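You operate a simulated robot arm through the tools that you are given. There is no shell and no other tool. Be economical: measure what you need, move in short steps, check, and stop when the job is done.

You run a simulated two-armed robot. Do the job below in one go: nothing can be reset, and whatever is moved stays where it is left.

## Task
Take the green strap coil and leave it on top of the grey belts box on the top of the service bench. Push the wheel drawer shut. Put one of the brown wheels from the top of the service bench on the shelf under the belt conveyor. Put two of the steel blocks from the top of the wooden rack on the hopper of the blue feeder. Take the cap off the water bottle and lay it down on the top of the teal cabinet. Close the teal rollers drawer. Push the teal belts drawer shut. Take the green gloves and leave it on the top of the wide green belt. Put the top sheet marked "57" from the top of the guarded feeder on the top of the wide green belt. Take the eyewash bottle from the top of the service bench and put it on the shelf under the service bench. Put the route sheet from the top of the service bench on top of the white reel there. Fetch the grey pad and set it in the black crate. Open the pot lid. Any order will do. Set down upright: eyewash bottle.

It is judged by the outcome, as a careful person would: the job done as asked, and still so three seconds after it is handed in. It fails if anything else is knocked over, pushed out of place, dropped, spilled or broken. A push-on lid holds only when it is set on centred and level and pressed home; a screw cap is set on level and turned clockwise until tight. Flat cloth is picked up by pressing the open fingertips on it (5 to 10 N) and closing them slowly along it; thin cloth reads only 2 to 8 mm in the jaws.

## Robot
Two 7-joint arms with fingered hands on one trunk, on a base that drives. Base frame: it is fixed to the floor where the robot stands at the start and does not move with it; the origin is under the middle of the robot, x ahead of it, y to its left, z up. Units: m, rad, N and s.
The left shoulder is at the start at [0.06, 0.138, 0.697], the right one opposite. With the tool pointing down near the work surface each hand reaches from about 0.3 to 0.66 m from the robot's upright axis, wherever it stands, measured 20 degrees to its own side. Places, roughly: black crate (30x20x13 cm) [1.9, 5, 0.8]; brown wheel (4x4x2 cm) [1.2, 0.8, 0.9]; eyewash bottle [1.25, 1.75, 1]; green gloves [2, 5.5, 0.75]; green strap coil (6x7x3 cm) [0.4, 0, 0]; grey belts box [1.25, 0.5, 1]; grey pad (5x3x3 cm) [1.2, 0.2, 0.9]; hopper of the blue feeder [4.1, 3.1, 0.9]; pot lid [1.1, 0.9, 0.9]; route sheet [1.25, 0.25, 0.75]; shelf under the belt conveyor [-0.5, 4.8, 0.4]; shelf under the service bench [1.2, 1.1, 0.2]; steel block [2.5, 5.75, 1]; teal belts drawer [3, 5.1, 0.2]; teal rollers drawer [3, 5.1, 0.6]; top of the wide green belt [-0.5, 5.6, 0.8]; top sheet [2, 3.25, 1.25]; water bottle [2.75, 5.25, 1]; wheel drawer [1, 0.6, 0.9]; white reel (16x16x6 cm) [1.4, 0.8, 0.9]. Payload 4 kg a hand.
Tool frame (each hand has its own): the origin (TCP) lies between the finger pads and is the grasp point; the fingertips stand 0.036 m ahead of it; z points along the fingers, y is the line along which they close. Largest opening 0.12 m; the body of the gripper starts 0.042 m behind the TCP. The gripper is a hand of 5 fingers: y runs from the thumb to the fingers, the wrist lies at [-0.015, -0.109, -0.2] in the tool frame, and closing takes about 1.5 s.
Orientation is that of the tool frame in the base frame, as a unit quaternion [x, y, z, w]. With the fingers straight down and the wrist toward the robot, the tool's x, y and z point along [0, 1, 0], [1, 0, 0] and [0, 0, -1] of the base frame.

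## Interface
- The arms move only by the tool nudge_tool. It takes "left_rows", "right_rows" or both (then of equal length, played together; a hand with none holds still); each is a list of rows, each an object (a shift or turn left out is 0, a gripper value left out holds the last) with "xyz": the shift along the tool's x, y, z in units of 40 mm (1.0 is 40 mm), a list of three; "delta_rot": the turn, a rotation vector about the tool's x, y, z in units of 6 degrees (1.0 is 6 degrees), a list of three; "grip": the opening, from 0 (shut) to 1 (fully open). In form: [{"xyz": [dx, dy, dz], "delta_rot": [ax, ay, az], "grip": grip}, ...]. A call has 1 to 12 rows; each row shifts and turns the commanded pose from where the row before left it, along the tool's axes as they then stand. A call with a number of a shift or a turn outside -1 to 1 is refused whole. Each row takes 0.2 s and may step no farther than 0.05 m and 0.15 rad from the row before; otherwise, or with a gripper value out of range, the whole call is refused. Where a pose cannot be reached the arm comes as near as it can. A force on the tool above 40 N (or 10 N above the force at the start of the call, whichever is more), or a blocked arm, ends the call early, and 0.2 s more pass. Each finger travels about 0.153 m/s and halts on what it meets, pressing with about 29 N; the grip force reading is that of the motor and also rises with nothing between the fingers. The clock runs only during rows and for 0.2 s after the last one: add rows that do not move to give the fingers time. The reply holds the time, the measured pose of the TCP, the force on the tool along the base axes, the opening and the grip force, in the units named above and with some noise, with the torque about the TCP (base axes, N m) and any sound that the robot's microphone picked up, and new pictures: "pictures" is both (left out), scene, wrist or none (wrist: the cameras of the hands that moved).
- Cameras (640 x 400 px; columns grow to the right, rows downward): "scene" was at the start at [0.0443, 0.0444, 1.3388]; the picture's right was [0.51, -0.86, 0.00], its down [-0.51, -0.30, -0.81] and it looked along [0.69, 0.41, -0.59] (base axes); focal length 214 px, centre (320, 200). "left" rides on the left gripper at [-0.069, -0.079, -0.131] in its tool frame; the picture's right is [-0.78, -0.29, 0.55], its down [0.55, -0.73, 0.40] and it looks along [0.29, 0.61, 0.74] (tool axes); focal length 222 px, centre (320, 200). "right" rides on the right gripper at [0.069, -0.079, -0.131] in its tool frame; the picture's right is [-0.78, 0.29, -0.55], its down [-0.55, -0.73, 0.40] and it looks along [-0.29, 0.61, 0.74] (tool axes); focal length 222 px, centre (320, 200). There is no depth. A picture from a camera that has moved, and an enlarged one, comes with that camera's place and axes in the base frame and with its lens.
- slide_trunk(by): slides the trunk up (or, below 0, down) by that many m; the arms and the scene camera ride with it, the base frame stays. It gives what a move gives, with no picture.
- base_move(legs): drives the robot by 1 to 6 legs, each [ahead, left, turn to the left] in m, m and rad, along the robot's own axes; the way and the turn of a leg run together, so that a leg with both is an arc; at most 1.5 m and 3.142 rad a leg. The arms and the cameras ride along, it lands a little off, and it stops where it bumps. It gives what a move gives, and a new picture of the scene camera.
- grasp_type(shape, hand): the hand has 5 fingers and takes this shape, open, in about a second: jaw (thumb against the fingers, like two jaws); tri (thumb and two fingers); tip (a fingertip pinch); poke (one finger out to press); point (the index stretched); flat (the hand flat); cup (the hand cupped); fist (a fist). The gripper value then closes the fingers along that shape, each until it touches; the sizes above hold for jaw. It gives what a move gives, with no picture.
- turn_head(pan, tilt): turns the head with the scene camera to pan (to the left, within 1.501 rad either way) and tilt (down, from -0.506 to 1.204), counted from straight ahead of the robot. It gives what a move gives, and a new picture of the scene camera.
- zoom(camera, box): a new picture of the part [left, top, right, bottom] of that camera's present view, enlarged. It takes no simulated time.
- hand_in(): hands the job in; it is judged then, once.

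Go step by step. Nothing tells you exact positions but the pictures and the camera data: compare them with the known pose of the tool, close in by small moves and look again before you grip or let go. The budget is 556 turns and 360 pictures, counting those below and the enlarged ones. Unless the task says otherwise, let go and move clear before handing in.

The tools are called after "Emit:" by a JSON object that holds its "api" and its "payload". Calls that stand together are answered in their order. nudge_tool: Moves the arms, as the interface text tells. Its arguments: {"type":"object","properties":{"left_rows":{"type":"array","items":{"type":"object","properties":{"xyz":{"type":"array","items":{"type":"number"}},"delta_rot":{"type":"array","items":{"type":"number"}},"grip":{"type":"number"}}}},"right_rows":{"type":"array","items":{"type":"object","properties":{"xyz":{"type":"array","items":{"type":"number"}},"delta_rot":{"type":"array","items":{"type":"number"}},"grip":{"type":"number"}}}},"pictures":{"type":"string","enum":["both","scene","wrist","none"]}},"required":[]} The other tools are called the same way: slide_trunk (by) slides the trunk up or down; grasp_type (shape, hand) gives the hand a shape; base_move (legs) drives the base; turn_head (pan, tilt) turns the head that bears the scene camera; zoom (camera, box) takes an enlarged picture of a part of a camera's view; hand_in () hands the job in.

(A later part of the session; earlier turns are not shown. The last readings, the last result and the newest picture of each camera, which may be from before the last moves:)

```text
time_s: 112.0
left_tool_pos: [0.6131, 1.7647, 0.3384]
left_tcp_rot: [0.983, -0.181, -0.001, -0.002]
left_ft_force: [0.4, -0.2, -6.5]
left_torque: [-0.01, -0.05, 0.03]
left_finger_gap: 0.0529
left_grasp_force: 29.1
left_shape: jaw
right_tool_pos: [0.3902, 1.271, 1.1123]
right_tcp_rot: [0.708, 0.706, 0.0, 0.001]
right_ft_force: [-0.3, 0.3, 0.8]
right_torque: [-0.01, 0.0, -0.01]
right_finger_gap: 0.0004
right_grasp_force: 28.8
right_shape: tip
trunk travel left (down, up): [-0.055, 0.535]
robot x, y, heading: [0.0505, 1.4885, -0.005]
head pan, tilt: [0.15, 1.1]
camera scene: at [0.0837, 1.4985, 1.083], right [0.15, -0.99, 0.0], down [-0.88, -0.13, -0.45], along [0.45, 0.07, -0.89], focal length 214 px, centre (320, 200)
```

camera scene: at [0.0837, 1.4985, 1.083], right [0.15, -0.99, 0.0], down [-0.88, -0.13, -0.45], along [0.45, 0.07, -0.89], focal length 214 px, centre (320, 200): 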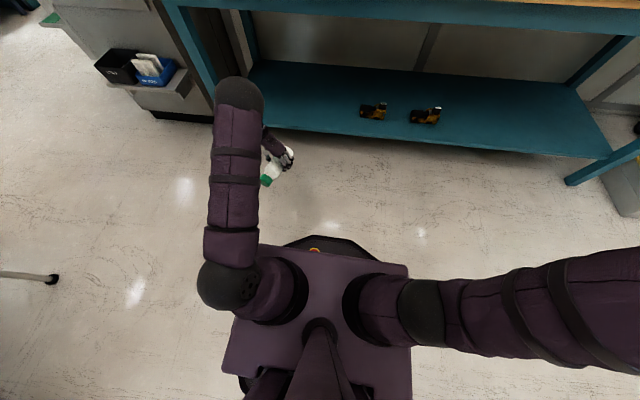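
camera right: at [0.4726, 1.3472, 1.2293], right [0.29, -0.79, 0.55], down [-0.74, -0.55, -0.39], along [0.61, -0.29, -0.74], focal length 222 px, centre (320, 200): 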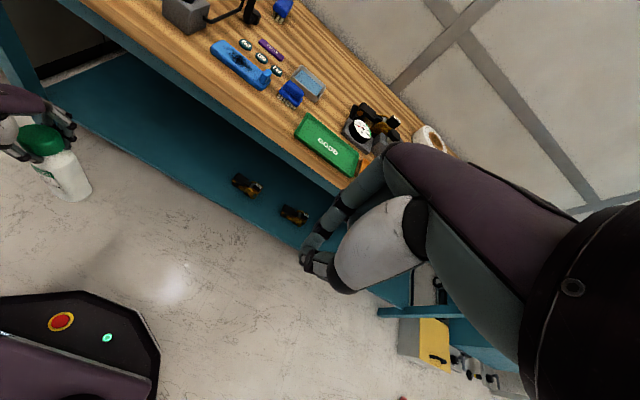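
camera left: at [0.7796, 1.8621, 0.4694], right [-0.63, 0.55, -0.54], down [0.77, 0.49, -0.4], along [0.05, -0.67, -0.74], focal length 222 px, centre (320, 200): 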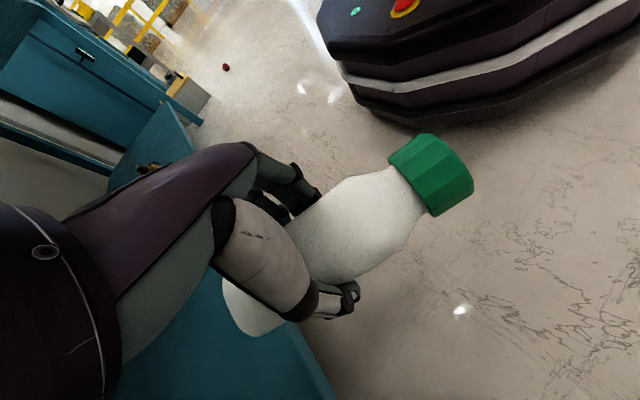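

Held firmly. Raise and yaw the hand back so the bottle lies sideways (cap right).

Emit:
{"api": "nudge_tool", "payload": {"left_rows": [{"xyz": [0, 0, -0.9], "delta_rot": [0, 0, -1]}, {"xyz": [0, 0, -0.9], "delta_rot": [0, 0, -1]}, {"xyz": [0, 0, -0.9], "delta_rot": [0, 0, -1]}, {"delta_rot": [0, 0, -1]}, {"delta_rot": [0, 0, -1]}, {"delta_rot": [0, 0, -1]}, {"delta_rot": [0, 0, -1]}, {"delta_rot": [0, 0, -1]}, {"delta_rot": [0, 0, -1]}, {"delta_rot": [0, 0, -1]}, {"delta_rot": [0, 0, -1]}, {"delta_rot": [0, 0, -1]}], "pictures": "none"}}

Emit:
{"api": "nudge_tool", "payload": {"left_rows": [{"delta_rot": [0, 0, -1]}, {"delta_rot": [0, 0, -1]}, {"delta_rot": [0, 0, -1]}, {"delta_rot": [0, 0, -1]}, {"delta_rot": [0, 0, -1]}, {"delta_rot": [0, 0, -1]}, {"delta_rot": [0, 0, -0.4]}, {"delta_rot": [0, -1, 0]}, {"delta_rot": [0, -1, 0]}, {"delta_rot": [0, -1, 0]}, {"delta_rot": [0, -1, 0]}, {"delta_rot": [0, -1, 0]}], "pictures": "scene"}}

```text
time_s: 114.6
left_tool_pos: [0.6138, 1.7657, 0.4473]
left_tcp_rot: [0.902, 0.432, 0.001, -0.002]
left_ft_force: [0.3, 0.6, -4.5]
left_torque: [-0.02, 0.01, 0.04]
left_finger_gap: 0.0527
left_grasp_force: 29.5
left_shape: jaw
right_tool_pos: [0.3903, 1.2695, 1.1109]
right_tcp_rot: [0.709, 0.706, 0.0, 0.001]
right_ft_force: [0.3, 0.0, 0.6]
right_torque: [-0.01, -0.04, -0.01]
right_finger_gap: 0.0
right_grasp_force: 29.1
right_shape: tip
trunk travel left (down, up): [-0.055, 0.535]
robot x, y, heading: [0.0532, 1.4907, 0.001]
head pan, tilt: [0.15, 1.1]
```

```text
time_s: 117.2
left_tool_pos: [0.6123, 1.7706, 0.444]
left_tcp_rot: [0.682, 0.685, -0.182, 0.18]
left_ft_force: [-2.3, 4.6, -7.5]
left_torque: [-0.22, -0.09, 0.04]
left_finger_gap: 0.0525
left_grasp_force: 28.9
left_shape: jaw
right_tool_pos: [0.3906, 1.273, 1.1126]
right_tcp_rot: [0.707, 0.707, -0.001, 0.002]
right_ft_force: [0.7, 0.1, 0.2]
right_torque: [-0.14, -0.01, -0.04]
right_finger_gap: 0.0
right_grasp_force: 29.0
right_shape: tip
trunk travel left (down, up): [-0.055, 0.535]
robot x, y, heading: [0.0507, 1.486, -0.007]
head pan, tilt: [0.15, 1.1]
camera scene: at [0.0828, 1.501, 1.0828], right [0.15, -0.99, 0.0], down [-0.88, -0.13, -0.45], along [0.45, 0.06, -0.89], focal length 214 px, centre (320, 200)
```

scene: 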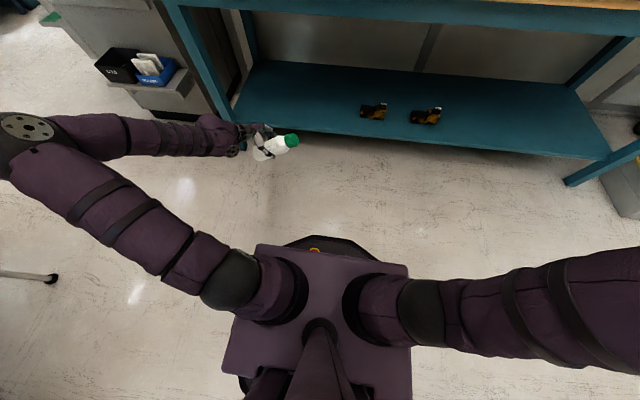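

Rolling works. Continue the roll until the bottle is upright.

Emit:
{"api": "nudge_tool", "payload": {"left_rows": [{"delta_rot": [0, -1, 0]}, {"delta_rot": [0, -1, 0]}, {"delta_rot": [0, -1, 0]}, {"delta_rot": [0, -1, 0]}, {"delta_rot": [0, -1, 0]}, {"delta_rot": [0, -1, 0]}, {"delta_rot": [0, -1, 0]}, {"delta_rot": [0, -1, 0]}, {"delta_rot": [0, -1, 0]}, {"delta_rot": [0, -1, 0]}, {"xyz": [0, 0, 0]}], "pictures": "both"}}

```text
time_s: 119.6
left_tool_pos: [0.6147, 1.7628, 0.4466]
left_tcp_rot: [0.504, 0.498, -0.501, 0.496]
left_ft_force: [-0.5, -0.3, -4.6]
left_torque: [0.11, -0.01, -0.03]
left_finger_gap: 0.0528
left_grasp_force: 28.7
left_shape: jaw
right_tool_pos: [0.3919, 1.2722, 1.1118]
right_tcp_rot: [0.708, 0.706, 0.0, 0.0]
right_ft_force: [-0.2, 0.8, 0.3]
right_torque: [-0.01, -0.02, 0.0]
right_finger_gap: 0.0001
right_grasp_force: 29.1
right_shape: tip
trunk travel left (down, up): [-0.055, 0.535]
robot x, y, heading: [0.0502, 1.4851, 0.001]
head pan, tilt: [0.15, 1.1]
camera scene: at [0.0836, 1.4986, 1.083], right [0.15, -0.99, 0.0], down [-0.88, -0.13, -0.45], along [0.45, 0.07, -0.89], focal length 214 px, centre (320, 200)
camera left: at [0.5356, 1.8944, 0.5155], right [-0.3, -0.55, 0.78], down [-0.74, -0.39, -0.55], along [0.61, -0.74, -0.29], focal length 222 px, centre (320, 200)
```

scene: 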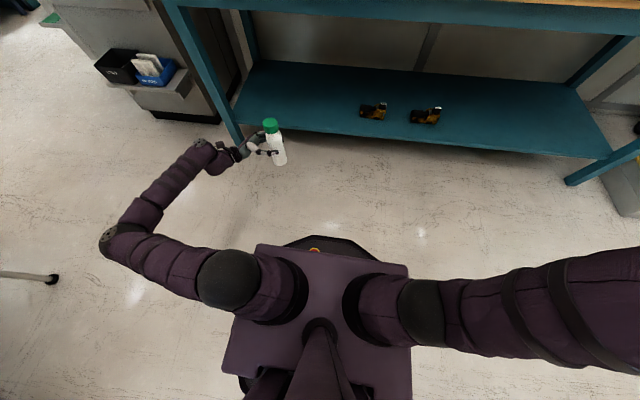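
left: 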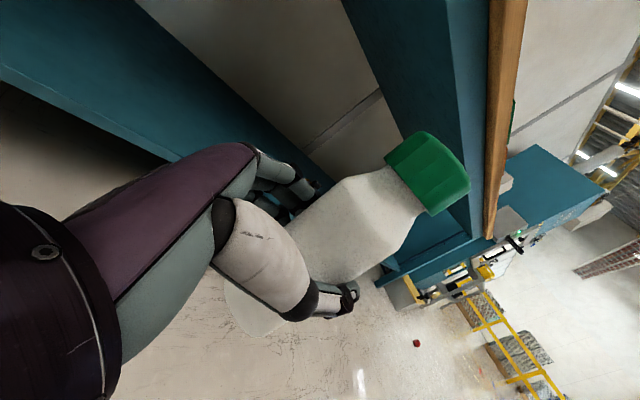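

The bottle is upright. Shift right to clear the leg, then drive so it passes over the shelf edge.

Emit:
{"api": "base_move", "payload": {"legs": [[0, -0.16, 0], [0.3, 0, 0]]}}

```text
time_s: 122.6
left_tool_pos: [0.9118, 1.6026, 0.4455]
left_tcp_rot: [0.503, 0.499, -0.501, 0.497]
left_ft_force: [0.9, -0.4, -4.8]
left_torque: [0.12, -0.01, 0.02]
left_finger_gap: 0.053
left_grasp_force: 28.9
left_shape: jaw
right_tool_pos: [0.6896, 1.11, 1.1122]
right_tcp_rot: [0.708, 0.706, 0.001, 0.001]
right_ft_force: [-0.8, 0.1, -0.1]
right_torque: [0.02, -0.01, 0.0]
right_finger_gap: 0.0
right_grasp_force: 29.2
right_shape: tip
trunk travel left (down, up): [-0.055, 0.535]
robot x, y, heading: [0.3511, 1.3269, -0.005]
head pan, tilt: [0.15, 1.1]
camera scene: at [0.3819, 1.3373, 1.083], right [0.15, -0.99, 0.0], down [-0.88, -0.13, -0.45], along [0.45, 0.07, -0.89], focal length 214 px, centre (320, 200)
```

scene: 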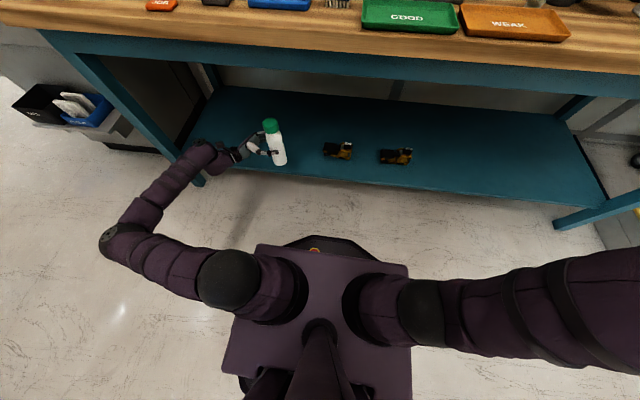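

Emit:
{"api": "base_move", "payload": {"legs": [[0.12, 0, 0]]}}

Emit:
{"api": "nudge_tool", "payload": {"left_rows": [{"xyz": [0.6, 0, 0]}, {"xyz": [0.6, 0, 0]}, {"xyz": [0.6, 0, 0]}, {"xyz": [0, 0, 0]}], "pictures": "both"}}

```text
time_s: 123.9
left_tool_pos: [1.0305, 1.603, 0.4463]
left_tcp_rot: [0.503, 0.499, -0.5, 0.497]
left_ft_force: [0.4, 0.0, -5.7]
left_torque: [0.05, 0.01, 0.03]
left_finger_gap: 0.0528
left_grasp_force: 28.8
left_shape: jaw
right_tool_pos: [0.8081, 1.108, 1.1114]
right_tcp_rot: [0.708, 0.707, 0.0, 0.0]
right_ft_force: [0.0, 0.0, 0.0]
right_torque: [0.01, 0.0, 0.01]
right_finger_gap: 0.0
right_grasp_force: 29.2
right_shape: tip
trunk travel left (down, up): [-0.055, 0.535]
robot x, y, heading: [0.4683, 1.3294, -0.001]
head pan, tilt: [0.15, 1.1]
camera scene: at [0.5021, 1.3369, 1.083], right [0.15, -0.99, 0.0], down [-0.88, -0.13, -0.45], along [0.45, 0.07, -0.89], focal length 214 px, centre (320, 200)
```

scene: 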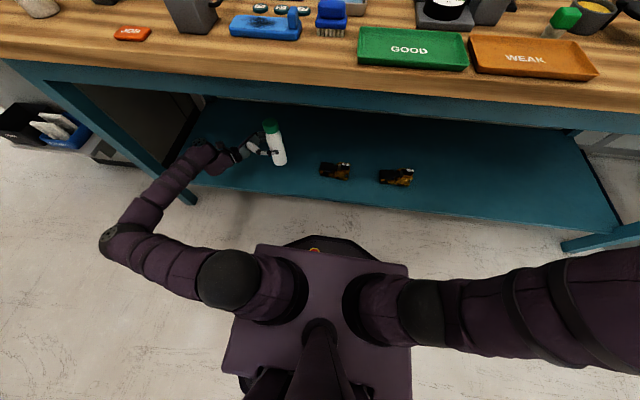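

```text
time_s: 124.9
left_tool_pos: [1.0324, 1.6018, 0.3751]
left_tcp_rot: [0.504, 0.499, -0.5, 0.497]
left_ft_force: [0.0, 0.4, -5.9]
left_torque: [0.08, -0.02, -0.04]
left_finger_gap: 0.0529
left_grasp_force: 28.8
left_shape: jaw
right_tool_pos: [0.8099, 1.1086, 1.1112]
right_tcp_rot: [0.708, 0.706, -0.001, 0.0]
right_ft_force: [-0.5, -0.7, 0.5]
right_torque: [-0.01, -0.03, -0.02]
right_finger_gap: 0.0001
right_grasp_force: 29.1
right_shape: tip
trunk travel left (down, up): [-0.055, 0.535]
robot x, y, heading: [0.4706, 1.324, -0.0]
head pan, tilt: [0.15, 1.1]
camera scene: at [0.5022, 1.337, 1.083], right [0.15, -0.99, 0.0], down [-0.88, -0.13, -0.45], along [0.45, 0.07, -0.89], focal length 214 px, centre (320, 200)
camera left: at [0.9544, 1.7327, 0.4446], right [-0.3, -0.55, 0.78], down [-0.74, -0.39, -0.55], along [0.61, -0.74, -0.29], focal length 222 px, centre (320, 200)
```

scene: 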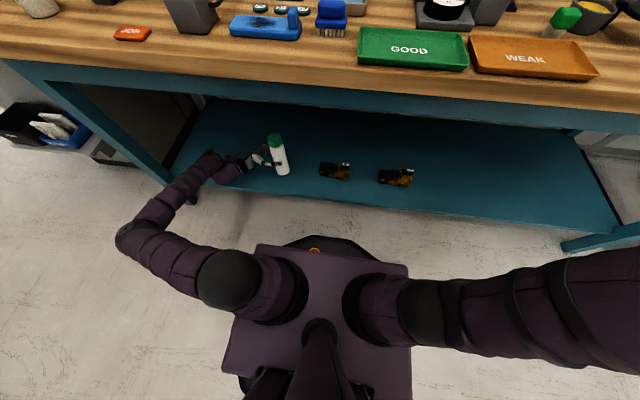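
left: 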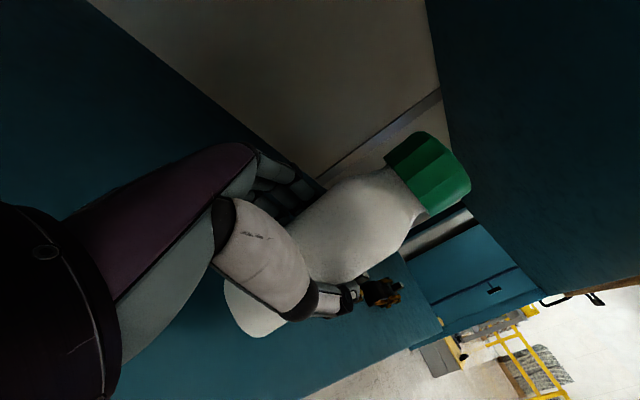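

Emit:
{"api": "nudge_tool", "payload": {"left_rows": [{"xyz": [0.3, 0, 0]}, {"xyz": [0.3, 0, 0]}, {"xyz": [0.2, 0, 0]}, {"xyz": [0.1, 0, 0]}, {"xyz": [0, 0, 0]}], "pictures": "none"}}

```text
time_s: 126.1
left_tool_pos: [1.0333, 1.6039, 0.3383]
left_tcp_rot: [0.503, 0.499, -0.5, 0.497]
left_ft_force: [0.0, 0.9, -5.9]
left_torque: [0.08, 0.01, 0.01]
left_finger_gap: 0.053
left_grasp_force: 29.2
left_shape: jaw
right_tool_pos: [0.8095, 1.1085, 1.111]
right_tcp_rot: [0.708, 0.706, 0.001, 0.0]
right_ft_force: [0.7, 0.4, 0.2]
right_torque: [-0.01, 0.0, 0.0]
right_finger_gap: 0.0
right_grasp_force: 28.9
right_shape: tip
trunk travel left (down, up): [-0.055, 0.535]
robot x, y, heading: [0.4662, 1.3272, -0.003]
head pan, tilt: [0.15, 1.1]
```

Emit:
{"api": "nudge_tool", "payload": {"left_rows": [{"xyz": [0.15, 0, 0]}, {"xyz": [0.15, 0, 0]}, {"xyz": [0, 0, 0]}], "pictures": "none"}}

Emit:
{"api": "zoom", "payload": {"camera": "scene", "box": [200, 110, 360, 210]}}

```text
time_s: 126.9
left_tool_pos: [1.0321, 1.6039, 0.3255]
left_tcp_rot: [0.504, 0.499, -0.501, 0.497]
left_ft_force: [-1.0, 0.7, -5.4]
left_torque: [0.07, 0.01, 0.0]
left_finger_gap: 0.053
left_grasp_force: 29.7
left_shape: jaw
right_tool_pos: [0.8092, 1.1094, 1.1111]
right_tcp_rot: [0.708, 0.706, 0.0, 0.0]
right_ft_force: [0.2, 0.6, 0.6]
right_torque: [-0.03, -0.02, 0.0]
right_finger_gap: 0.0001
right_grasp_force: 29.1
right_shape: tip
trunk travel left (down, up): [-0.055, 0.535]
robot x, y, heading: [0.4701, 1.3257, -0.009]
head pan, tilt: [0.15, 1.1]
```

```text
4.00 times, centred on (280, 160) of scene
camera zoom: at [0.5022, 1.337, 1.083], right [0.15, -0.99, 0.0], down [-0.88, -0.13, -0.45], along [0.45, 0.07, -0.89], focal length 858 px, centre (480, 360)
```

zoom: 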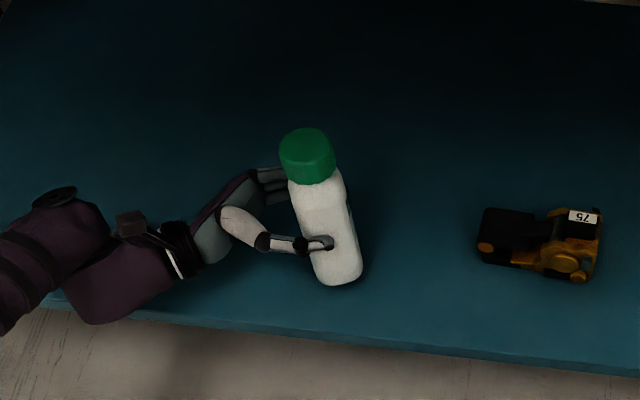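

Emit:
{"api": "nudge_tool", "payload": {"left_rows": [{"xyz": [0.12, 0, 0]}, {"xyz": [0.12, 0, 0]}, {"xyz": [0, 0, 0]}], "pictures": "none"}}

Emit:
{"api": "nudge_tool", "payload": {"left_rows": [{"xyz": [0.12, 0, 0]}, {"xyz": [0.12, 0, 0]}, {"xyz": [0, 0, 0]}], "pictures": "none"}}

```text
time_s: 127.7
left_tool_pos: [1.032, 1.6035, 0.3169]
left_tcp_rot: [0.503, 0.499, -0.5, 0.497]
left_ft_force: [0.1, 0.6, -5.0]
left_torque: [0.08, 0.02, 0.0]
left_finger_gap: 0.0529
left_grasp_force: 29.7
left_shape: jaw
right_tool_pos: [0.8091, 1.1091, 1.1116]
right_tcp_rot: [0.707, 0.707, 0.0, 0.0]
right_ft_force: [0.1, 1.1, 0.2]
right_torque: [-0.05, -0.03, -0.02]
right_finger_gap: 0.0
right_grasp_force: 29.5
right_shape: tip
trunk travel left (down, up): [-0.055, 0.535]
robot x, y, heading: [0.4672, 1.3272, -0.004]
head pan, tilt: [0.15, 1.1]
```

```text
time_s: 128.5
left_tool_pos: [1.032, 1.6021, 0.3115]
left_tcp_rot: [0.504, 0.497, -0.501, 0.498]
left_ft_force: [-0.9, -2.1, 16.0]
left_torque: [-0.38, -0.47, -0.05]
left_finger_gap: 0.0527
left_grasp_force: 29.5
left_shape: jaw
right_tool_pos: [0.8085, 1.1081, 1.113]
right_tcp_rot: [0.709, 0.706, 0.0, 0.0]
right_ft_force: [0.0, -0.1, -0.2]
right_torque: [0.0, -0.01, 0.0]
right_finger_gap: 0.0
right_grasp_force: 29.0
right_shape: tip
trunk travel left (down, up): [-0.055, 0.535]
robot x, y, heading: [0.4722, 1.3301, -0.004]
head pan, tilt: [0.15, 1.1]
```

Contact. Release gently and retract sideways.

Emit:
{"api": "nudge_tool", "payload": {"left_rows": [{"xyz": [-0.06, 0, 0]}, {"grip": 0.5}, {"grip": 0.6}, {"grip": 0.75}, {"grip": 0.85}, {"grip": 0.85}], "pictures": "wrist"}}

Emit:
{"api": "zoom", "payload": {"camera": "scene", "box": [200, 110, 360, 210]}}

```text
time_s: 129.9
left_tool_pos: [1.0326, 1.603, 0.3089]
left_tcp_rot: [0.503, 0.5, -0.5, 0.497]
left_ft_force: [0.7, 0.0, 1.5]
left_torque: [0.01, 0.0, 0.0]
left_finger_gap: 0.1019
left_grasp_force: 0.0
left_shape: jaw
right_tool_pos: [0.8092, 1.1086, 1.1121]
right_tcp_rot: [0.708, 0.706, 0.001, 0.0]
right_ft_force: [-0.1, -1.2, -0.9]
right_torque: [0.01, -0.01, -0.01]
right_finger_gap: 0.0002
right_grasp_force: 29.0
right_shape: tip
trunk travel left (down, up): [-0.055, 0.535]
robot x, y, heading: [0.468, 1.3282, -0.008]
head pan, tilt: [0.15, 1.1]
camera left: at [0.9542, 1.7337, 0.3793], right [-0.3, -0.55, 0.78], down [-0.74, -0.39, -0.55], along [0.61, -0.74, -0.29], focal length 222 px, centre (320, 200)
```

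left: 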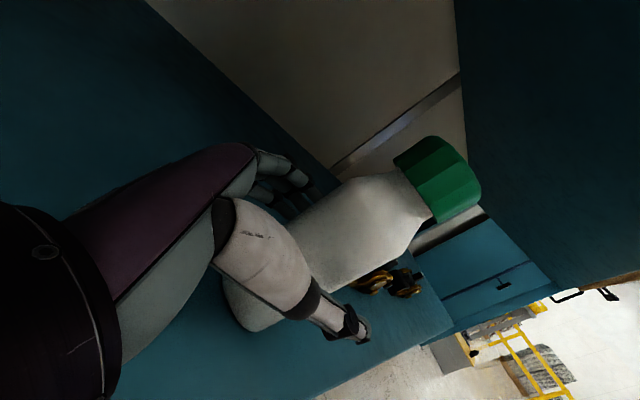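

```text
4.00 times, centred on (280, 160) of scene
camera zoom: at [0.5019, 1.3369, 1.083], right [0.15, -0.99, 0.0], down [-0.88, -0.13, -0.45], along [0.45, 0.07, -0.89], focal length 858 px, centre (480, 360)
```

zoom: 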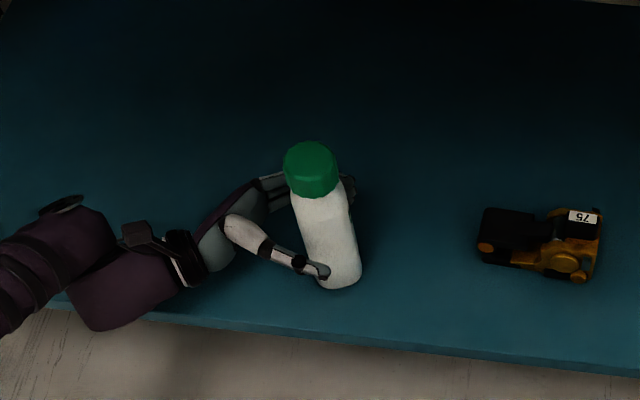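

Standing. Retract along the hand's axis.

Emit:
{"api": "nudge_tool", "payload": {"left_rows": [{"xyz": [0, 0, -0.5]}, {"xyz": [0, 0, -0.6]}, {"xyz": [0, 0, -0.7]}, {"xyz": [0, 0, -0.7]}, {"xyz": [0, 0, 0]}], "pictures": "scene"}}

```text
time_s: 131.1
left_tool_pos: [1.0327, 1.7035, 0.31]
left_tcp_rot: [0.503, 0.499, -0.5, 0.497]
left_ft_force: [-0.6, -0.2, -0.6]
left_torque: [0.01, -0.01, -0.01]
left_finger_gap: 0.1017
left_grasp_force: 0.0
left_shape: jaw
right_tool_pos: [0.8092, 1.1087, 1.112]
right_tcp_rot: [0.709, 0.706, 0.0, 0.0]
right_ft_force: [-0.1, -0.1, 0.3]
right_torque: [0.04, -0.01, 0.0]
right_finger_gap: 0.0003
right_grasp_force: 29.3
right_shape: tip
trunk travel left (down, up): [-0.055, 0.535]
robot x, y, heading: [0.4714, 1.326, -0.003]
head pan, tilt: [0.15, 1.1]
camera scene: at [0.5019, 1.3368, 1.083], right [0.15, -0.99, 0.0], down [-0.88, -0.13, -0.45], along [0.45, 0.07, -0.89], focal length 214 px, centre (320, 200)
```

scene: 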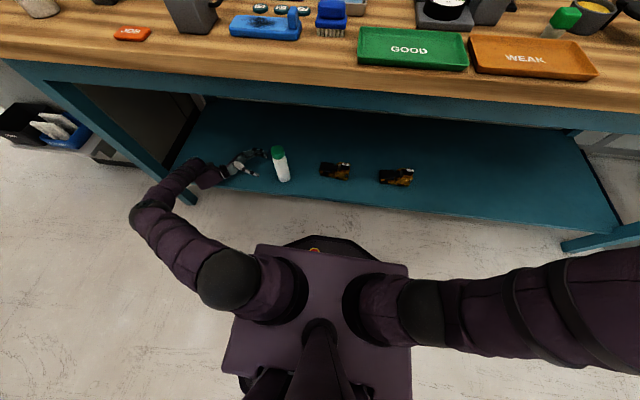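

The bottle stands on the shelf. Back out straight.

Emit:
{"api": "base_move", "payload": {"legs": [[-0.35, 0, 0]]}}

Emit:
{"api": "nudge_tool", "payload": {"left_rows": [{"delta_rot": [0, 1, 0]}, {"delta_rot": [0, 1, 0]}, {"delta_rot": [0, 1, 0]}, {"delta_rot": [0, 1, 0]}, {"delta_rot": [0, 1, 0]}, {"delta_rot": [0, 1, 0]}, {"delta_rot": [0, 1, 0]}, {"delta_rot": [0, 1, 0]}, {"delta_rot": [0, 1, 0]}, {"delta_rot": [0, 1, 0]}, {"delta_rot": [0, 1, 0]}, {"delta_rot": [0, 1, 0]}], "pictures": "none"}}

Emit:
{"api": "nudge_tool", "payload": {"left_rows": [{"delta_rot": [0, 1, 0]}, {"delta_rot": [0, 1, 0]}, {"delta_rot": [0, 1, 0]}, {"xyz": [0, 0, -0.9]}, {"xyz": [0, 0, -0.9]}, {"xyz": [0, 0, -0.9]}, {"xyz": [0, 0, -0.9]}, {"xyz": [0, 0, -0.9]}, {"xyz": [0, 0, -0.9]}, {"xyz": [0, 0, -0.9]}, {"xyz": [0, 0, -0.9]}, {"xyz": [0, 0, -0.9]}], "pictures": "none"}}

Emit:
{"api": "slide_trunk", "payload": {"by": 0.35}}

```text
time_s: 133.3
left_tool_pos: [0.6849, 1.7024, 0.3104]
left_tcp_rot: [0.505, 0.499, -0.501, 0.496]
left_ft_force: [0.1, 0.2, -0.2]
left_torque: [0.02, 0.01, 0.02]
left_finger_gap: 0.1018
left_grasp_force: 0.1
left_shape: jaw
right_tool_pos: [0.4581, 1.1097, 1.1122]
right_tcp_rot: [0.71, 0.704, 0.0, 0.001]
right_ft_force: [0.8, -0.9, 0.0]
right_torque: [-0.01, 0.01, 0.01]
right_finger_gap: 0.0001
right_grasp_force: 29.7
right_shape: tip
trunk travel left (down, up): [-0.055, 0.535]
robot x, y, heading: [0.119, 1.3325, -0.005]
head pan, tilt: [0.15, 1.1]
camera scene: at [0.1518, 1.3385, 1.083], right [0.14, -0.99, 0.0], down [-0.88, -0.13, -0.45], along [0.45, 0.06, -0.89], focal length 214 px, centre (320, 200)
```

scene: 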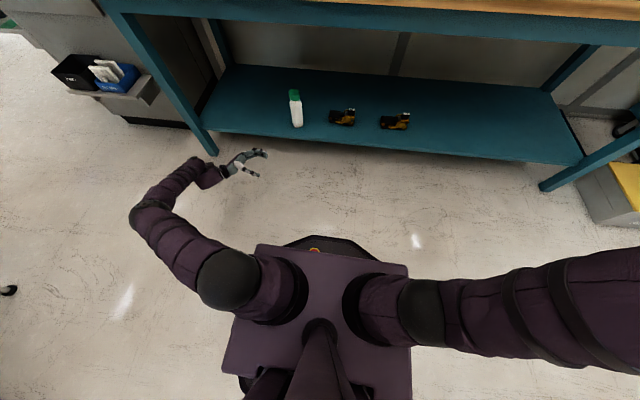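

```text
time_s: 135.9
left_tool_pos: [0.6839, 1.7039, 0.3117]
left_tcp_rot: [0.703, 0.694, -0.109, 0.109]
left_ft_force: [-0.1, 0.3, -0.2]
left_torque: [-0.01, 0.03, 0.02]
left_finger_gap: 0.1019
left_grasp_force: 0.1
left_shape: jaw
right_tool_pos: [0.4579, 1.1107, 1.1119]
right_tcp_rot: [0.709, 0.705, -0.001, 0.0]
right_ft_force: [0.1, -0.4, -0.2]
right_torque: [0.0, 0.0, -0.02]
right_finger_gap: 0.0
right_grasp_force: 28.9
right_shape: tip
trunk travel left (down, up): [-0.055, 0.535]
robot x, y, heading: [0.1178, 1.3283, -0.004]
head pan, tilt: [0.15, 1.1]
```

```text
time_s: 138.5
left_tool_pos: [0.6854, 1.7043, 0.6334]
left_tcp_rot: [0.711, 0.703, 0.003, -0.001]
left_ft_force: [-1.0, -1.3, -0.1]
left_torque: [0.0, 0.0, -0.01]
left_finger_gap: 0.1017
left_grasp_force: 0.0
left_shape: jaw
right_tool_pos: [0.4572, 1.1093, 1.1119]
right_tcp_rot: [0.71, 0.704, 0.0, 0.0]
right_ft_force: [0.1, 0.1, -0.5]
right_torque: [-0.02, -0.03, 0.03]
right_finger_gap: 0.0
right_grasp_force: 28.8
right_shape: tip
trunk travel left (down, up): [-0.055, 0.535]
robot x, y, heading: [0.1181, 1.3278, -0.008]
head pan, tilt: [0.15, 1.1]
```

```text
time_s: 141.9
left_tool_pos: [0.6846, 1.7032, 0.9831]
left_tcp_rot: [0.712, 0.702, 0.002, -0.002]
left_ft_force: [0.7, 0.1, 0.6]
left_torque: [0.01, 0.0, 0.01]
left_finger_gap: 0.1016
left_grasp_force: 0.0
left_shape: jaw
right_tool_pos: [0.4585, 1.1114, 1.4608]
right_tcp_rot: [0.71, 0.704, -0.001, 0.0]
right_ft_force: [0.2, -0.9, 0.2]
right_torque: [-0.01, -0.01, 0.02]
right_finger_gap: 0.0
right_grasp_force: 29.3
right_shape: tip
trunk travel left (down, up): [-0.405, 0.185]
robot x, y, heading: [0.1237, 1.3317, -0.005]
head pan, tilt: [0.15, 1.1]
```

Eyewash done. Next the route sheet at the right end. Raise hands, drive to the right end of the bench.

Emit:
{"api": "nudge_tool", "payload": {"left_rows": [{"xyz": [0, -0.5, -0.85]}, {"xyz": [0, -0.5, -0.85]}, {"xyz": [0, -0.5, -0.85]}, {"xyz": [0, -0.5, -0.85]}, {"xyz": [0, -0.5, -0.85]}, {"xyz": [0, -0.5, -0.85]}, {"xyz": [0, -0.5, -0.85]}, {"xyz": [0, -0.5, -0.85]}], "right_rows": [{"xyz": [0, 0.3, 0.5]}, {"xyz": [0, 0.3, 0.5]}, {"xyz": [0, 0.3, 0.5]}, {"xyz": [0, 0.3, 0.5]}, {"xyz": [0, 0.3, 0.5]}, {"xyz": [0, 0, 0.5]}, {"xyz": [0, 0, 0.5]}, {"xyz": [0, 0, 0]}], "pictures": "none"}}

Emit:
{"api": "slide_trunk", "payload": {"by": 0.15}}

Emit:
{"api": "turn_head", "payload": {"pan": -0.2, "tilt": 0.8}}

Emit:
{"api": "base_move", "payload": {"legs": [[0, -0.93, 0], [0.44, 0, 0]]}}

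```text
time_s: 143.8
left_tool_pos: [0.5236, 1.7022, 1.2545]
left_tcp_rot: [0.711, 0.703, 0.002, -0.001]
left_ft_force: [-0.6, -1.1, -0.3]
left_torque: [-0.01, -0.04, 0.02]
left_finger_gap: 0.1017
left_grasp_force: 0.0
left_shape: jaw
right_tool_pos: [0.516, 1.1082, 1.3216]
right_tcp_rot: [0.709, 0.705, 0.0, 0.0]
right_ft_force: [0.2, -0.7, 0.3]
right_torque: [0.0, 0.01, -0.02]
right_finger_gap: 0.0001
right_grasp_force: 29.3
right_shape: tip
trunk travel left (down, up): [-0.405, 0.185]
robot x, y, heading: [0.1186, 1.328, -0.006]
head pan, tilt: [0.15, 1.1]
```

```text
time_s: 145.5
left_tool_pos: [0.5244, 1.7035, 1.4025]
left_tcp_rot: [0.711, 0.703, 0.002, -0.002]
left_ft_force: [0.3, 0.1, 0.7]
left_torque: [0.02, -0.01, -0.01]
left_finger_gap: 0.1015
left_grasp_force: 0.1
left_shape: jaw
right_tool_pos: [0.5171, 1.1083, 1.4707]
right_tcp_rot: [0.71, 0.705, 0.0, 0.0]
right_ft_force: [-0.1, -1.2, 0.1]
right_torque: [0.01, -0.01, -0.04]
right_finger_gap: 0.0
right_grasp_force: 29.0
right_shape: tip
trunk travel left (down, up): [-0.555, 0.035]
robot x, y, heading: [0.1244, 1.3298, -0.007]
head pan, tilt: [0.15, 1.1]
```

```text
time_s: 146.3
left_tool_pos: [0.5241, 1.7029, 1.4028]
left_tcp_rot: [0.712, 0.703, 0.002, -0.002]
left_ft_force: [0.1, 0.7, 1.7]
left_torque: [0.02, 0.03, -0.02]
left_finger_gap: 0.1021
left_grasp_force: 0.1
left_shape: jaw
right_tool_pos: [0.5172, 1.1086, 1.4704]
right_tcp_rot: [0.71, 0.704, 0.0, 0.0]
right_ft_force: [-0.6, -0.5, -0.4]
right_torque: [0.0, 0.02, 0.0]
right_finger_gap: 0.0
right_grasp_force: 29.4
right_shape: tip
trunk travel left (down, up): [-0.555, 0.035]
robot x, y, heading: [0.1179, 1.3303, -0.008]
head pan, tilt: [-0.201, 0.799]
camera scene: at [0.1681, 1.3128, 1.6047], right [-0.21, -0.98, 0.0], down [-0.7, 0.15, -0.7], along [0.68, -0.14, -0.72], focal length 214 px, centre (320, 200)
```

scene: 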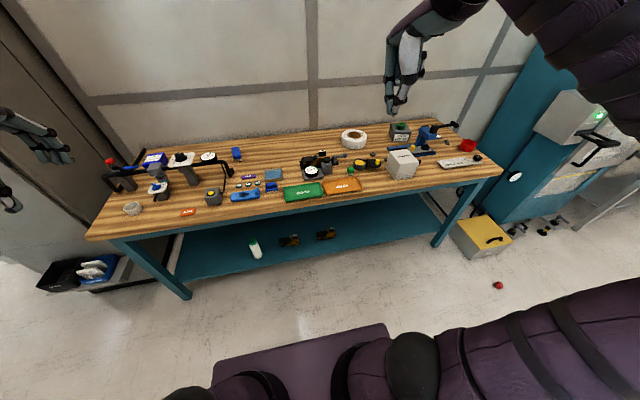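

```text
time_s: 153.6
left_tool_pos: [0.9499, 0.7375, 1.402]
left_tcp_rot: [0.712, 0.702, 0.002, -0.002]
left_ft_force: [-0.4, 0.1, 1.3]
left_torque: [-0.02, 0.08, 0.04]
left_finger_gap: 0.1019
left_grasp_force: 0.1
left_shape: jaw
right_tool_pos: [0.9396, 0.1428, 1.471]
right_tcp_rot: [0.71, 0.704, 0.0, 0.0]
right_ft_force: [0.1, 0.3, 0.2]
right_torque: [-0.02, 0.04, 0.05]
right_finger_gap: 0.0001
right_grasp_force: 29.1
right_shape: tip
trunk travel left (down, up): [-0.555, 0.035]
robot x, y, heading: [0.5431, 0.3642, -0.01]
head pan, tilt: [-0.201, 0.799]
camera scene: at [0.593, 0.3484, 1.6047], right [-0.21, -0.98, 0.0], down [-0.7, 0.15, -0.7], along [0.68, -0.15, -0.72], focal length 214 px, centre (320, 200)
```

scene: 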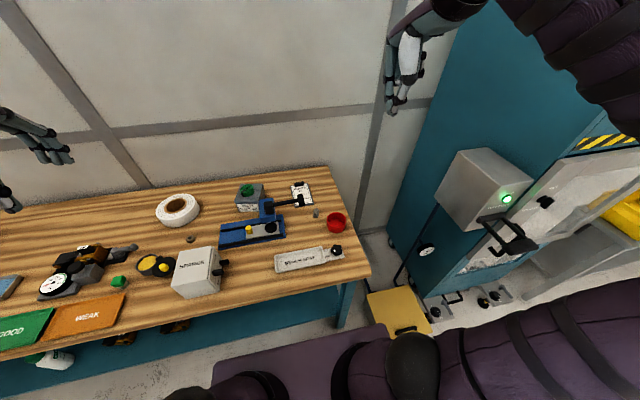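

Emit:
{"api": "zoom", "payload": {"camera": "scene", "box": [220, 165, 380, 265]}}

Emit:
{"api": "zoom", "payload": {"camera": "scene", "box": [280, 170, 350, 240]}}

```text
4.00 times, centred on (300, 215) of scene
camera zoom: at [0.593, 0.3484, 1.6047], right [-0.21, -0.98, 0.0], down [-0.7, 0.15, -0.7], along [0.68, -0.15, -0.72], focal length 858 px, centre (400, 140)
```

zoom: 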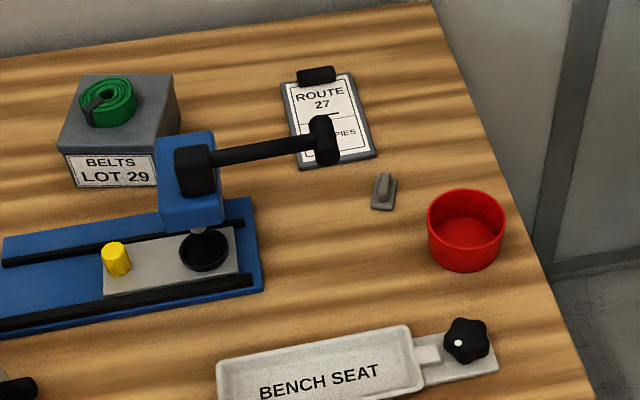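

```text
5.71 times, centred on (315, 205) of scene
camera zoom: at [0.593, 0.3484, 1.6047], right [-0.21, -0.98, 0.0], down [-0.7, 0.15, -0.7], along [0.68, -0.15, -0.72], focal length 1226 px, centre (349, 171)
```

zoom: 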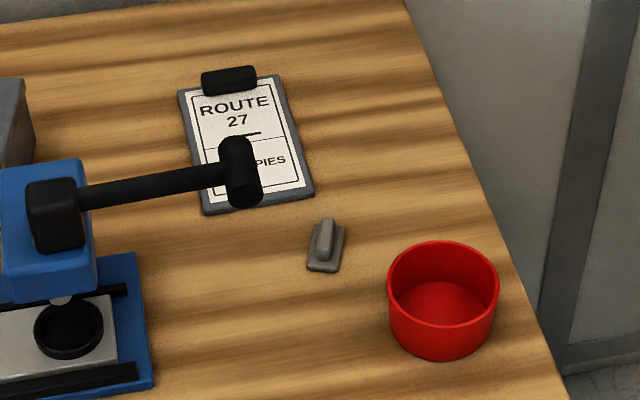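

The clipboard is at x 1.28–1.44, y 0.23–0.32 with its clip at (1.43, 0.276); the pad at (1.217, 0.228). Move forward and bring the right hand (jaw) above the clip.

Emit:
{"api": "base_move", "payload": {"legs": [[0.065, 0, 0]]}}

Emit:
{"api": "grasp_type", "payload": {"shape": "jaw", "hand": "right"}}

Emit:
{"api": "nudge_tool", "payload": {"right_rows": [{"xyz": [0.3, 0.9, 0]}, {"xyz": [0.3, 0.9, 0]}, {"xyz": [0.3, 0.9, 0]}, {"xyz": [0.3, 0.9, 0]}, {"xyz": [0.3, 0.9, 0.3]}, {"xyz": [0.3, 0.9, 0.3]}, {"xyz": [0.3, 0.9, 0.3]}, {"xyz": [0.3, 0.9, 0.3]}, {"xyz": [0.3, 0.9, 0.3]}, {"xyz": [0.3, 0.9, 0.4]}, {"xyz": [0.2, 0.5, 0.8]}, {"xyz": [0, 0, 0.9]}], "pictures": "both"}}

```text
time_s: 154.6
left_tool_pos: [1.0143, 0.7374, 1.403]
left_tcp_rot: [0.712, 0.702, 0.001, -0.002]
left_ft_force: [1.1, 0.1, -0.5]
left_torque: [-0.01, 0.06, -0.03]
left_finger_gap: 0.1019
left_grasp_force: 0.0
left_shape: jaw
right_tool_pos: [1.0064, 0.1426, 1.4701]
right_tcp_rot: [0.71, 0.704, -0.001, 0.0]
right_ft_force: [0.3, 0.4, 0.1]
right_torque: [-0.01, 0.02, 0.01]
right_finger_gap: 0.0002
right_grasp_force: 29.4
right_shape: tip
trunk travel left (down, up): [-0.555, 0.035]
robot x, y, heading: [0.6097, 0.3616, -0.011]
head pan, tilt: [-0.201, 0.799]
camera scene: at [0.6576, 0.3479, 1.6047], right [-0.21, -0.98, 0.0], down [-0.7, 0.15, -0.7], along [0.68, -0.14, -0.72], focal length 214 px, centre (320, 200)
```

scene: 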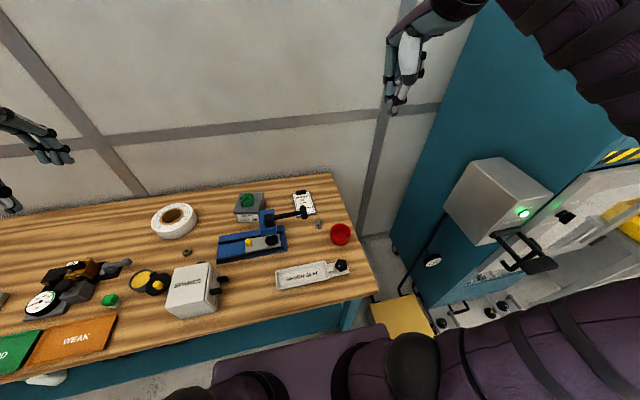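

```text
time_s: 155.4
left_tool_pos: [1.0115, 0.7372, 1.4027]
left_tcp_rot: [0.712, 0.702, 0.002, -0.002]
left_ft_force: [-0.4, -0.1, -0.6]
left_torque: [0.02, 0.04, 0.02]
left_finger_gap: 0.1019
left_grasp_force: 0.0
left_shape: jaw
right_tool_pos: [1.0026, 0.1421, 1.4711]
right_tcp_rot: [0.71, 0.704, 0.0, 0.0]
right_ft_force: [0.3, 0.2, 0.0]
right_torque: [0.02, 0.03, 0.02]
right_finger_gap: 0.1193
right_grasp_force: 0.1
right_shape: jaw
trunk travel left (down, up): [-0.555, 0.035]
robot x, y, heading: [0.6067, 0.3659, -0.011]
head pan, tilt: [-0.201, 0.799]
```

```text
time_s: 158.1
left_tool_pos: [1.0114, 0.7376, 1.4046]
left_tcp_rot: [0.712, 0.702, 0.002, -0.002]
left_ft_force: [0.1, 0.7, 0.7]
left_torque: [-0.02, -0.03, 0.01]
left_finger_gap: 0.1017
left_grasp_force: 0.2
left_shape: jaw
right_tool_pos: [1.3304, 0.2522, 1.3398]
right_tcp_rot: [0.71, 0.704, 0.002, -0.001]
right_ft_force: [-0.7, -0.2, 0.1]
right_torque: [-0.02, -0.01, 0.05]
right_finger_gap: 0.1196
right_grasp_force: 0.1
right_shape: jaw
right hand out of reach, approached as far as the arm can: row 9, 10
trunk travel left (down, up): [-0.555, 0.035]
robot x, y, heading: [0.6075, 0.3634, -0.007]
head pan, tilt: [-0.201, 0.799]
camera scene: at [0.6546, 0.3478, 1.6048], right [-0.21, -0.98, 0.0], down [-0.7, 0.15, -0.7], along [0.68, -0.14, -0.72], focal length 214 px, centre (320, 200)
camera right: at [1.2515, 0.3212, 1.4699], right [0.28, -0.79, 0.55], down [-0.74, -0.54, -0.4], along [0.61, -0.29, -0.74], focal length 222 px, centre (320, 200)
```

scene: 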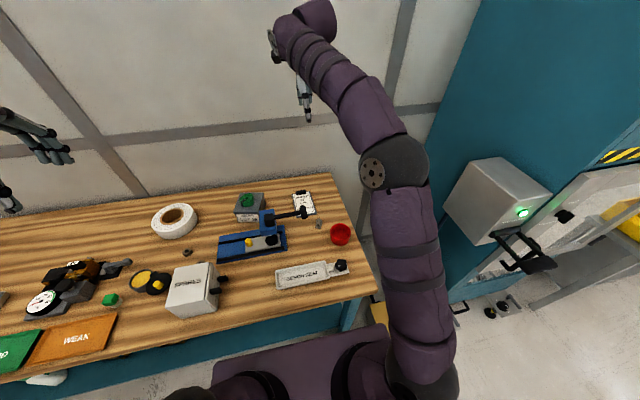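
right: 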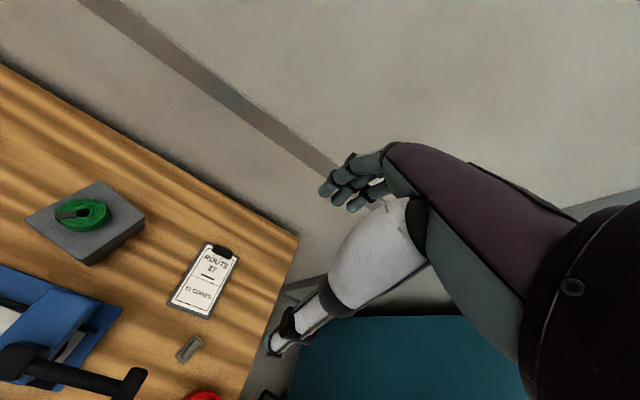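

Descend; reach improves lower down.

Emit:
{"api": "nudge_tool", "payload": {"right_rows": [{"xyz": [0, 0, 1]}, {"xyz": [0, 0, 1]}, {"xyz": [0, 0, 1]}, {"xyz": [0, 0, 1]}, {"xyz": [0, 0, 1]}, {"xyz": [0, 0.5, 1]}, {"xyz": [0, 0.4, 1]}, {"xyz": [0, 0, 0.5]}, {"xyz": [0, 0, 0]}], "pictures": "both"}}

```text
time_s: 160.1
left_tool_pos: [1.0126, 0.7383, 1.4035]
left_tcp_rot: [0.712, 0.702, 0.002, -0.003]
left_ft_force: [0.0, 0.0, -0.8]
left_torque: [-0.02, 0.02, -0.01]
left_finger_gap: 0.1016
left_grasp_force: 0.1
left_shape: jaw
right_tool_pos: [1.3661, 0.2497, 1.036]
right_tcp_rot: [0.71, 0.704, 0.001, 0.0]
right_ft_force: [-0.1, 0.8, -0.5]
right_torque: [-0.03, -0.02, -0.03]
right_finger_gap: 0.1198
right_grasp_force: 0.0
right_shape: jaw
trunk travel left (down, up): [-0.555, 0.035]
robot x, y, heading: [0.6069, 0.3632, -0.005]
head pan, tilt: [-0.201, 0.799]
camera scene: at [0.6552, 0.348, 1.6047], right [-0.21, -0.98, 0.0], down [-0.7, 0.15, -0.7], along [0.68, -0.14, -0.72], focal length 214 px, centre (320, 200)
camera right: at [1.2876, 0.3196, 1.1662], right [0.28, -0.79, 0.55], down [-0.74, -0.54, -0.4], along [0.61, -0.29, -0.74], focal length 222 px, centre (320, 200)
```

scene: 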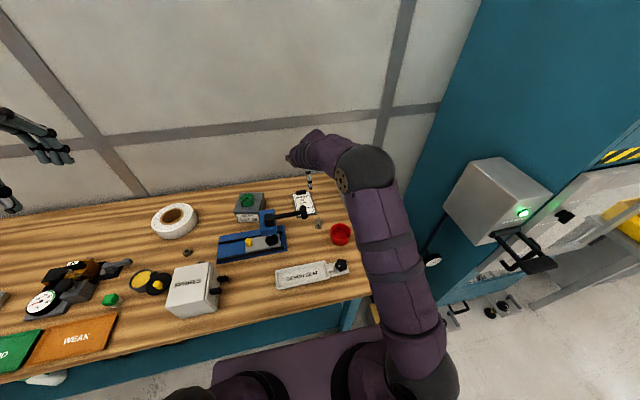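
right: 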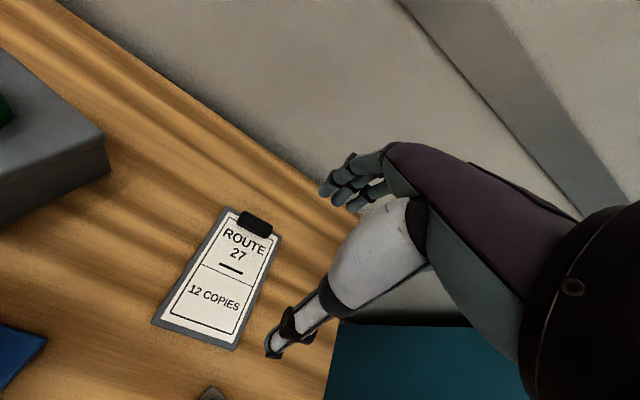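

Emit:
{"api": "nudge_tool", "payload": {"right_rows": [{"xyz": [0.4, 0.8, 0.2]}, {"xyz": [0.38, 0.75, 0.2]}, {"xyz": [0, 0, 0.9]}, {"xyz": [0, 0, 0.9]}, {"xyz": [0, 0, 0]}], "pictures": "both"}}

```text
time_s: 161.2
left_tool_pos: [1.0119, 0.7382, 1.4031]
left_tcp_rot: [0.712, 0.702, 0.003, -0.002]
left_ft_force: [1.2, 0.3, -0.4]
left_torque: [-0.03, -0.02, -0.01]
left_finger_gap: 0.1018
left_grasp_force: 0.1
left_shape: jaw
right_tool_pos: [1.4308, 0.2805, 0.9512]
right_tcp_rot: [0.71, 0.704, 0.0, -0.001]
right_ft_force: [-0.1, 0.2, 0.3]
right_torque: [0.0, 0.0, -0.01]
right_finger_gap: 0.1198
right_grasp_force: 0.1
right_shape: jaw
trunk travel left (down, up): [-0.555, 0.035]
robot x, y, heading: [0.6112, 0.3611, -0.009]
head pan, tilt: [-0.201, 0.799]
camera scene: at [0.655, 0.3479, 1.6048], right [-0.21, -0.98, 0.0], down [-0.7, 0.15, -0.7], along [0.68, -0.14, -0.72], focal length 214 px, centre (320, 200)
camera right: at [1.3506, 0.3498, 1.081], right [0.28, -0.79, 0.55], down [-0.74, -0.54, -0.4], along [0.61, -0.29, -0.74], focal length 222 px, centre (320, 200)
```

scene: 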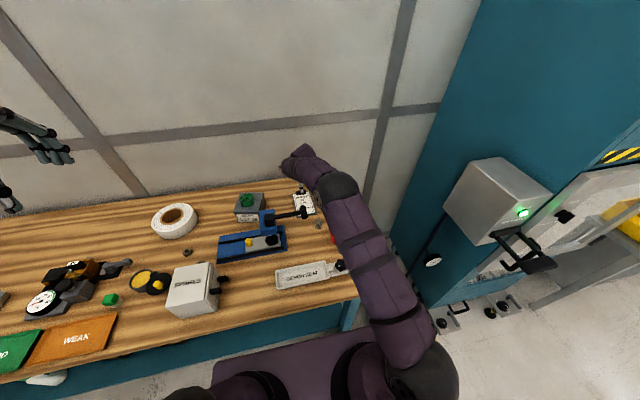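
right: 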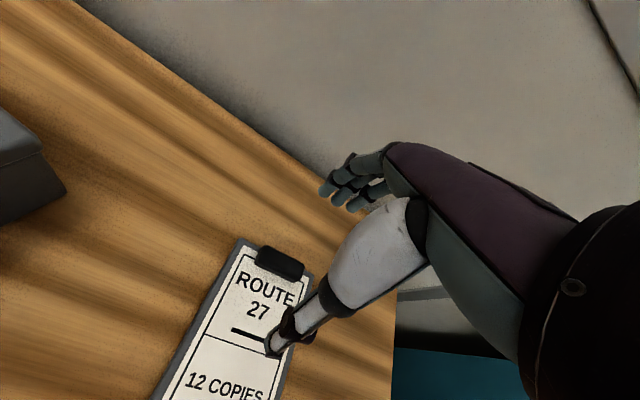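

Emit:
{"api": "nudge_tool", "payload": {"right_rows": [{"grip": 0.5}, {"xyz": [0, 0, 0.5]}, {"xyz": [0, 0, 0.5]}, {"xyz": [0, 0, 0.2]}, {"xyz": [0, 0, 0]}], "pictures": "wrist"}}

```text
time_s: 162.4
left_tool_pos: [1.0122, 0.7377, 1.4037]
left_tcp_rot: [0.712, 0.702, 0.001, -0.002]
left_ft_force: [-0.1, 0.5, 0.2]
left_torque: [0.01, 0.01, 0.02]
left_finger_gap: 0.1019
left_grasp_force: 0.0
left_shape: jaw
right_tool_pos: [1.4316, 0.2823, 0.9024]
right_tcp_rot: [0.71, 0.704, 0.0, 0.001]
right_ft_force: [0.5, 0.1, -0.6]
right_torque: [0.02, -0.01, 0.01]
right_finger_gap: 0.0602
right_grasp_force: 0.0
right_shape: jaw
trunk travel left (down, up): [-0.555, 0.035]
robot x, y, heading: [0.6058, 0.3669, -0.009]
head pan, tilt: [-0.201, 0.799]
camera right: at [1.3513, 0.3517, 1.0342], right [0.28, -0.79, 0.55], down [-0.74, -0.54, -0.4], along [0.61, -0.29, -0.74], focal length 222 px, centre (320, 200)
```

right: 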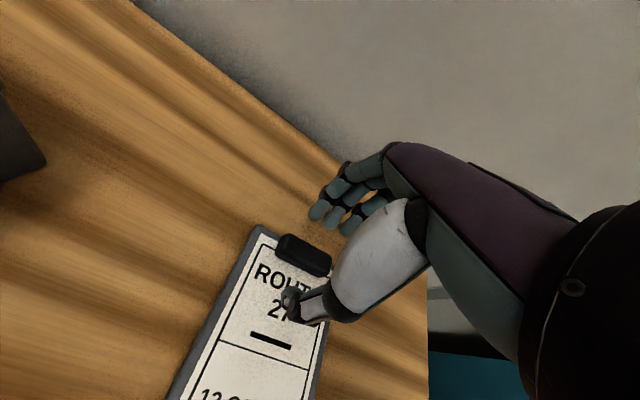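

Emit:
{"api": "nudge_tool", "payload": {"right_rows": [{"xyz": [0, 0, 0.15]}, {"xyz": [0, 0, 0.08]}, {"xyz": [0, 0, 0]}], "pictures": "none"}}

```text
time_s: 163.2
left_tool_pos: [1.0111, 0.739, 1.4044]
left_tcp_rot: [0.712, 0.702, 0.002, -0.002]
left_ft_force: [-0.6, 0.5, -1.0]
left_torque: [-0.02, -0.01, -0.02]
left_finger_gap: 0.1017
left_grasp_force: 0.0
left_shape: jaw
right_tool_pos: [1.4286, 0.2816, 0.8955]
right_tcp_rot: [0.71, 0.704, 0.0, 0.001]
right_ft_force: [-0.6, 0.4, 6.0]
right_torque: [0.04, 0.25, 0.02]
right_finger_gap: 0.0603
right_grasp_force: 0.0
right_shape: jaw
trunk travel left (down, up): [-0.555, 0.035]
robot x, y, heading: [0.6109, 0.3608, -0.01]
head pan, tilt: [-0.201, 0.799]
```

Emit:
{"api": "nudge_tool", "payload": {"right_rows": [{"xyz": [0, 0, -0.06]}, {"grip": 0.1}, {"grip": 0}, {"grip": 0}, {"grip": 0}, {"grip": 0}], "pictures": "wrist"}}

```text
time_s: 164.7
left_tool_pos: [1.0118, 0.7379, 1.4022]
left_tcp_rot: [0.712, 0.702, 0.002, -0.003]
left_ft_force: [-0.3, -0.3, -0.3]
left_torque: [0.01, 0.04, 0.01]
left_finger_gap: 0.1019
left_grasp_force: 0.1
left_shape: jaw
right_tool_pos: [1.4299, 0.2813, 0.8967]
right_tcp_rot: [0.71, 0.704, 0.0, -0.001]
right_ft_force: [0.3, -0.2, -0.8]
right_torque: [0.01, -0.04, 0.01]
right_finger_gap: 0.0149
right_grasp_force: 29.2
right_shape: jaw
trunk travel left (down, up): [-0.555, 0.035]
robot x, y, heading: [0.6067, 0.3659, -0.007]
head pan, tilt: [-0.201, 0.799]
camera right: at [1.3503, 0.3514, 1.0267], right [0.28, -0.79, 0.55], down [-0.74, -0.54, -0.4], along [0.61, -0.29, -0.74], focal length 222 px, centre (320, 200)
```

right: 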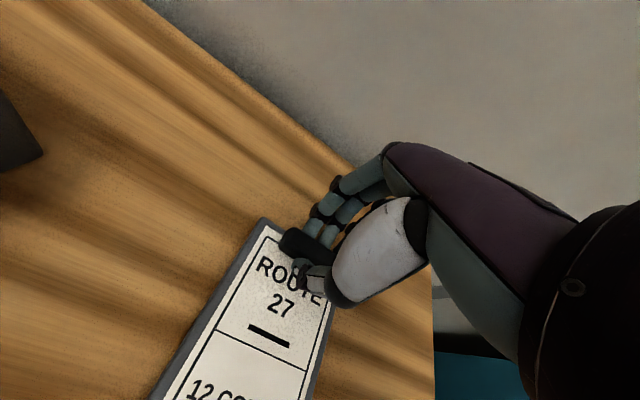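

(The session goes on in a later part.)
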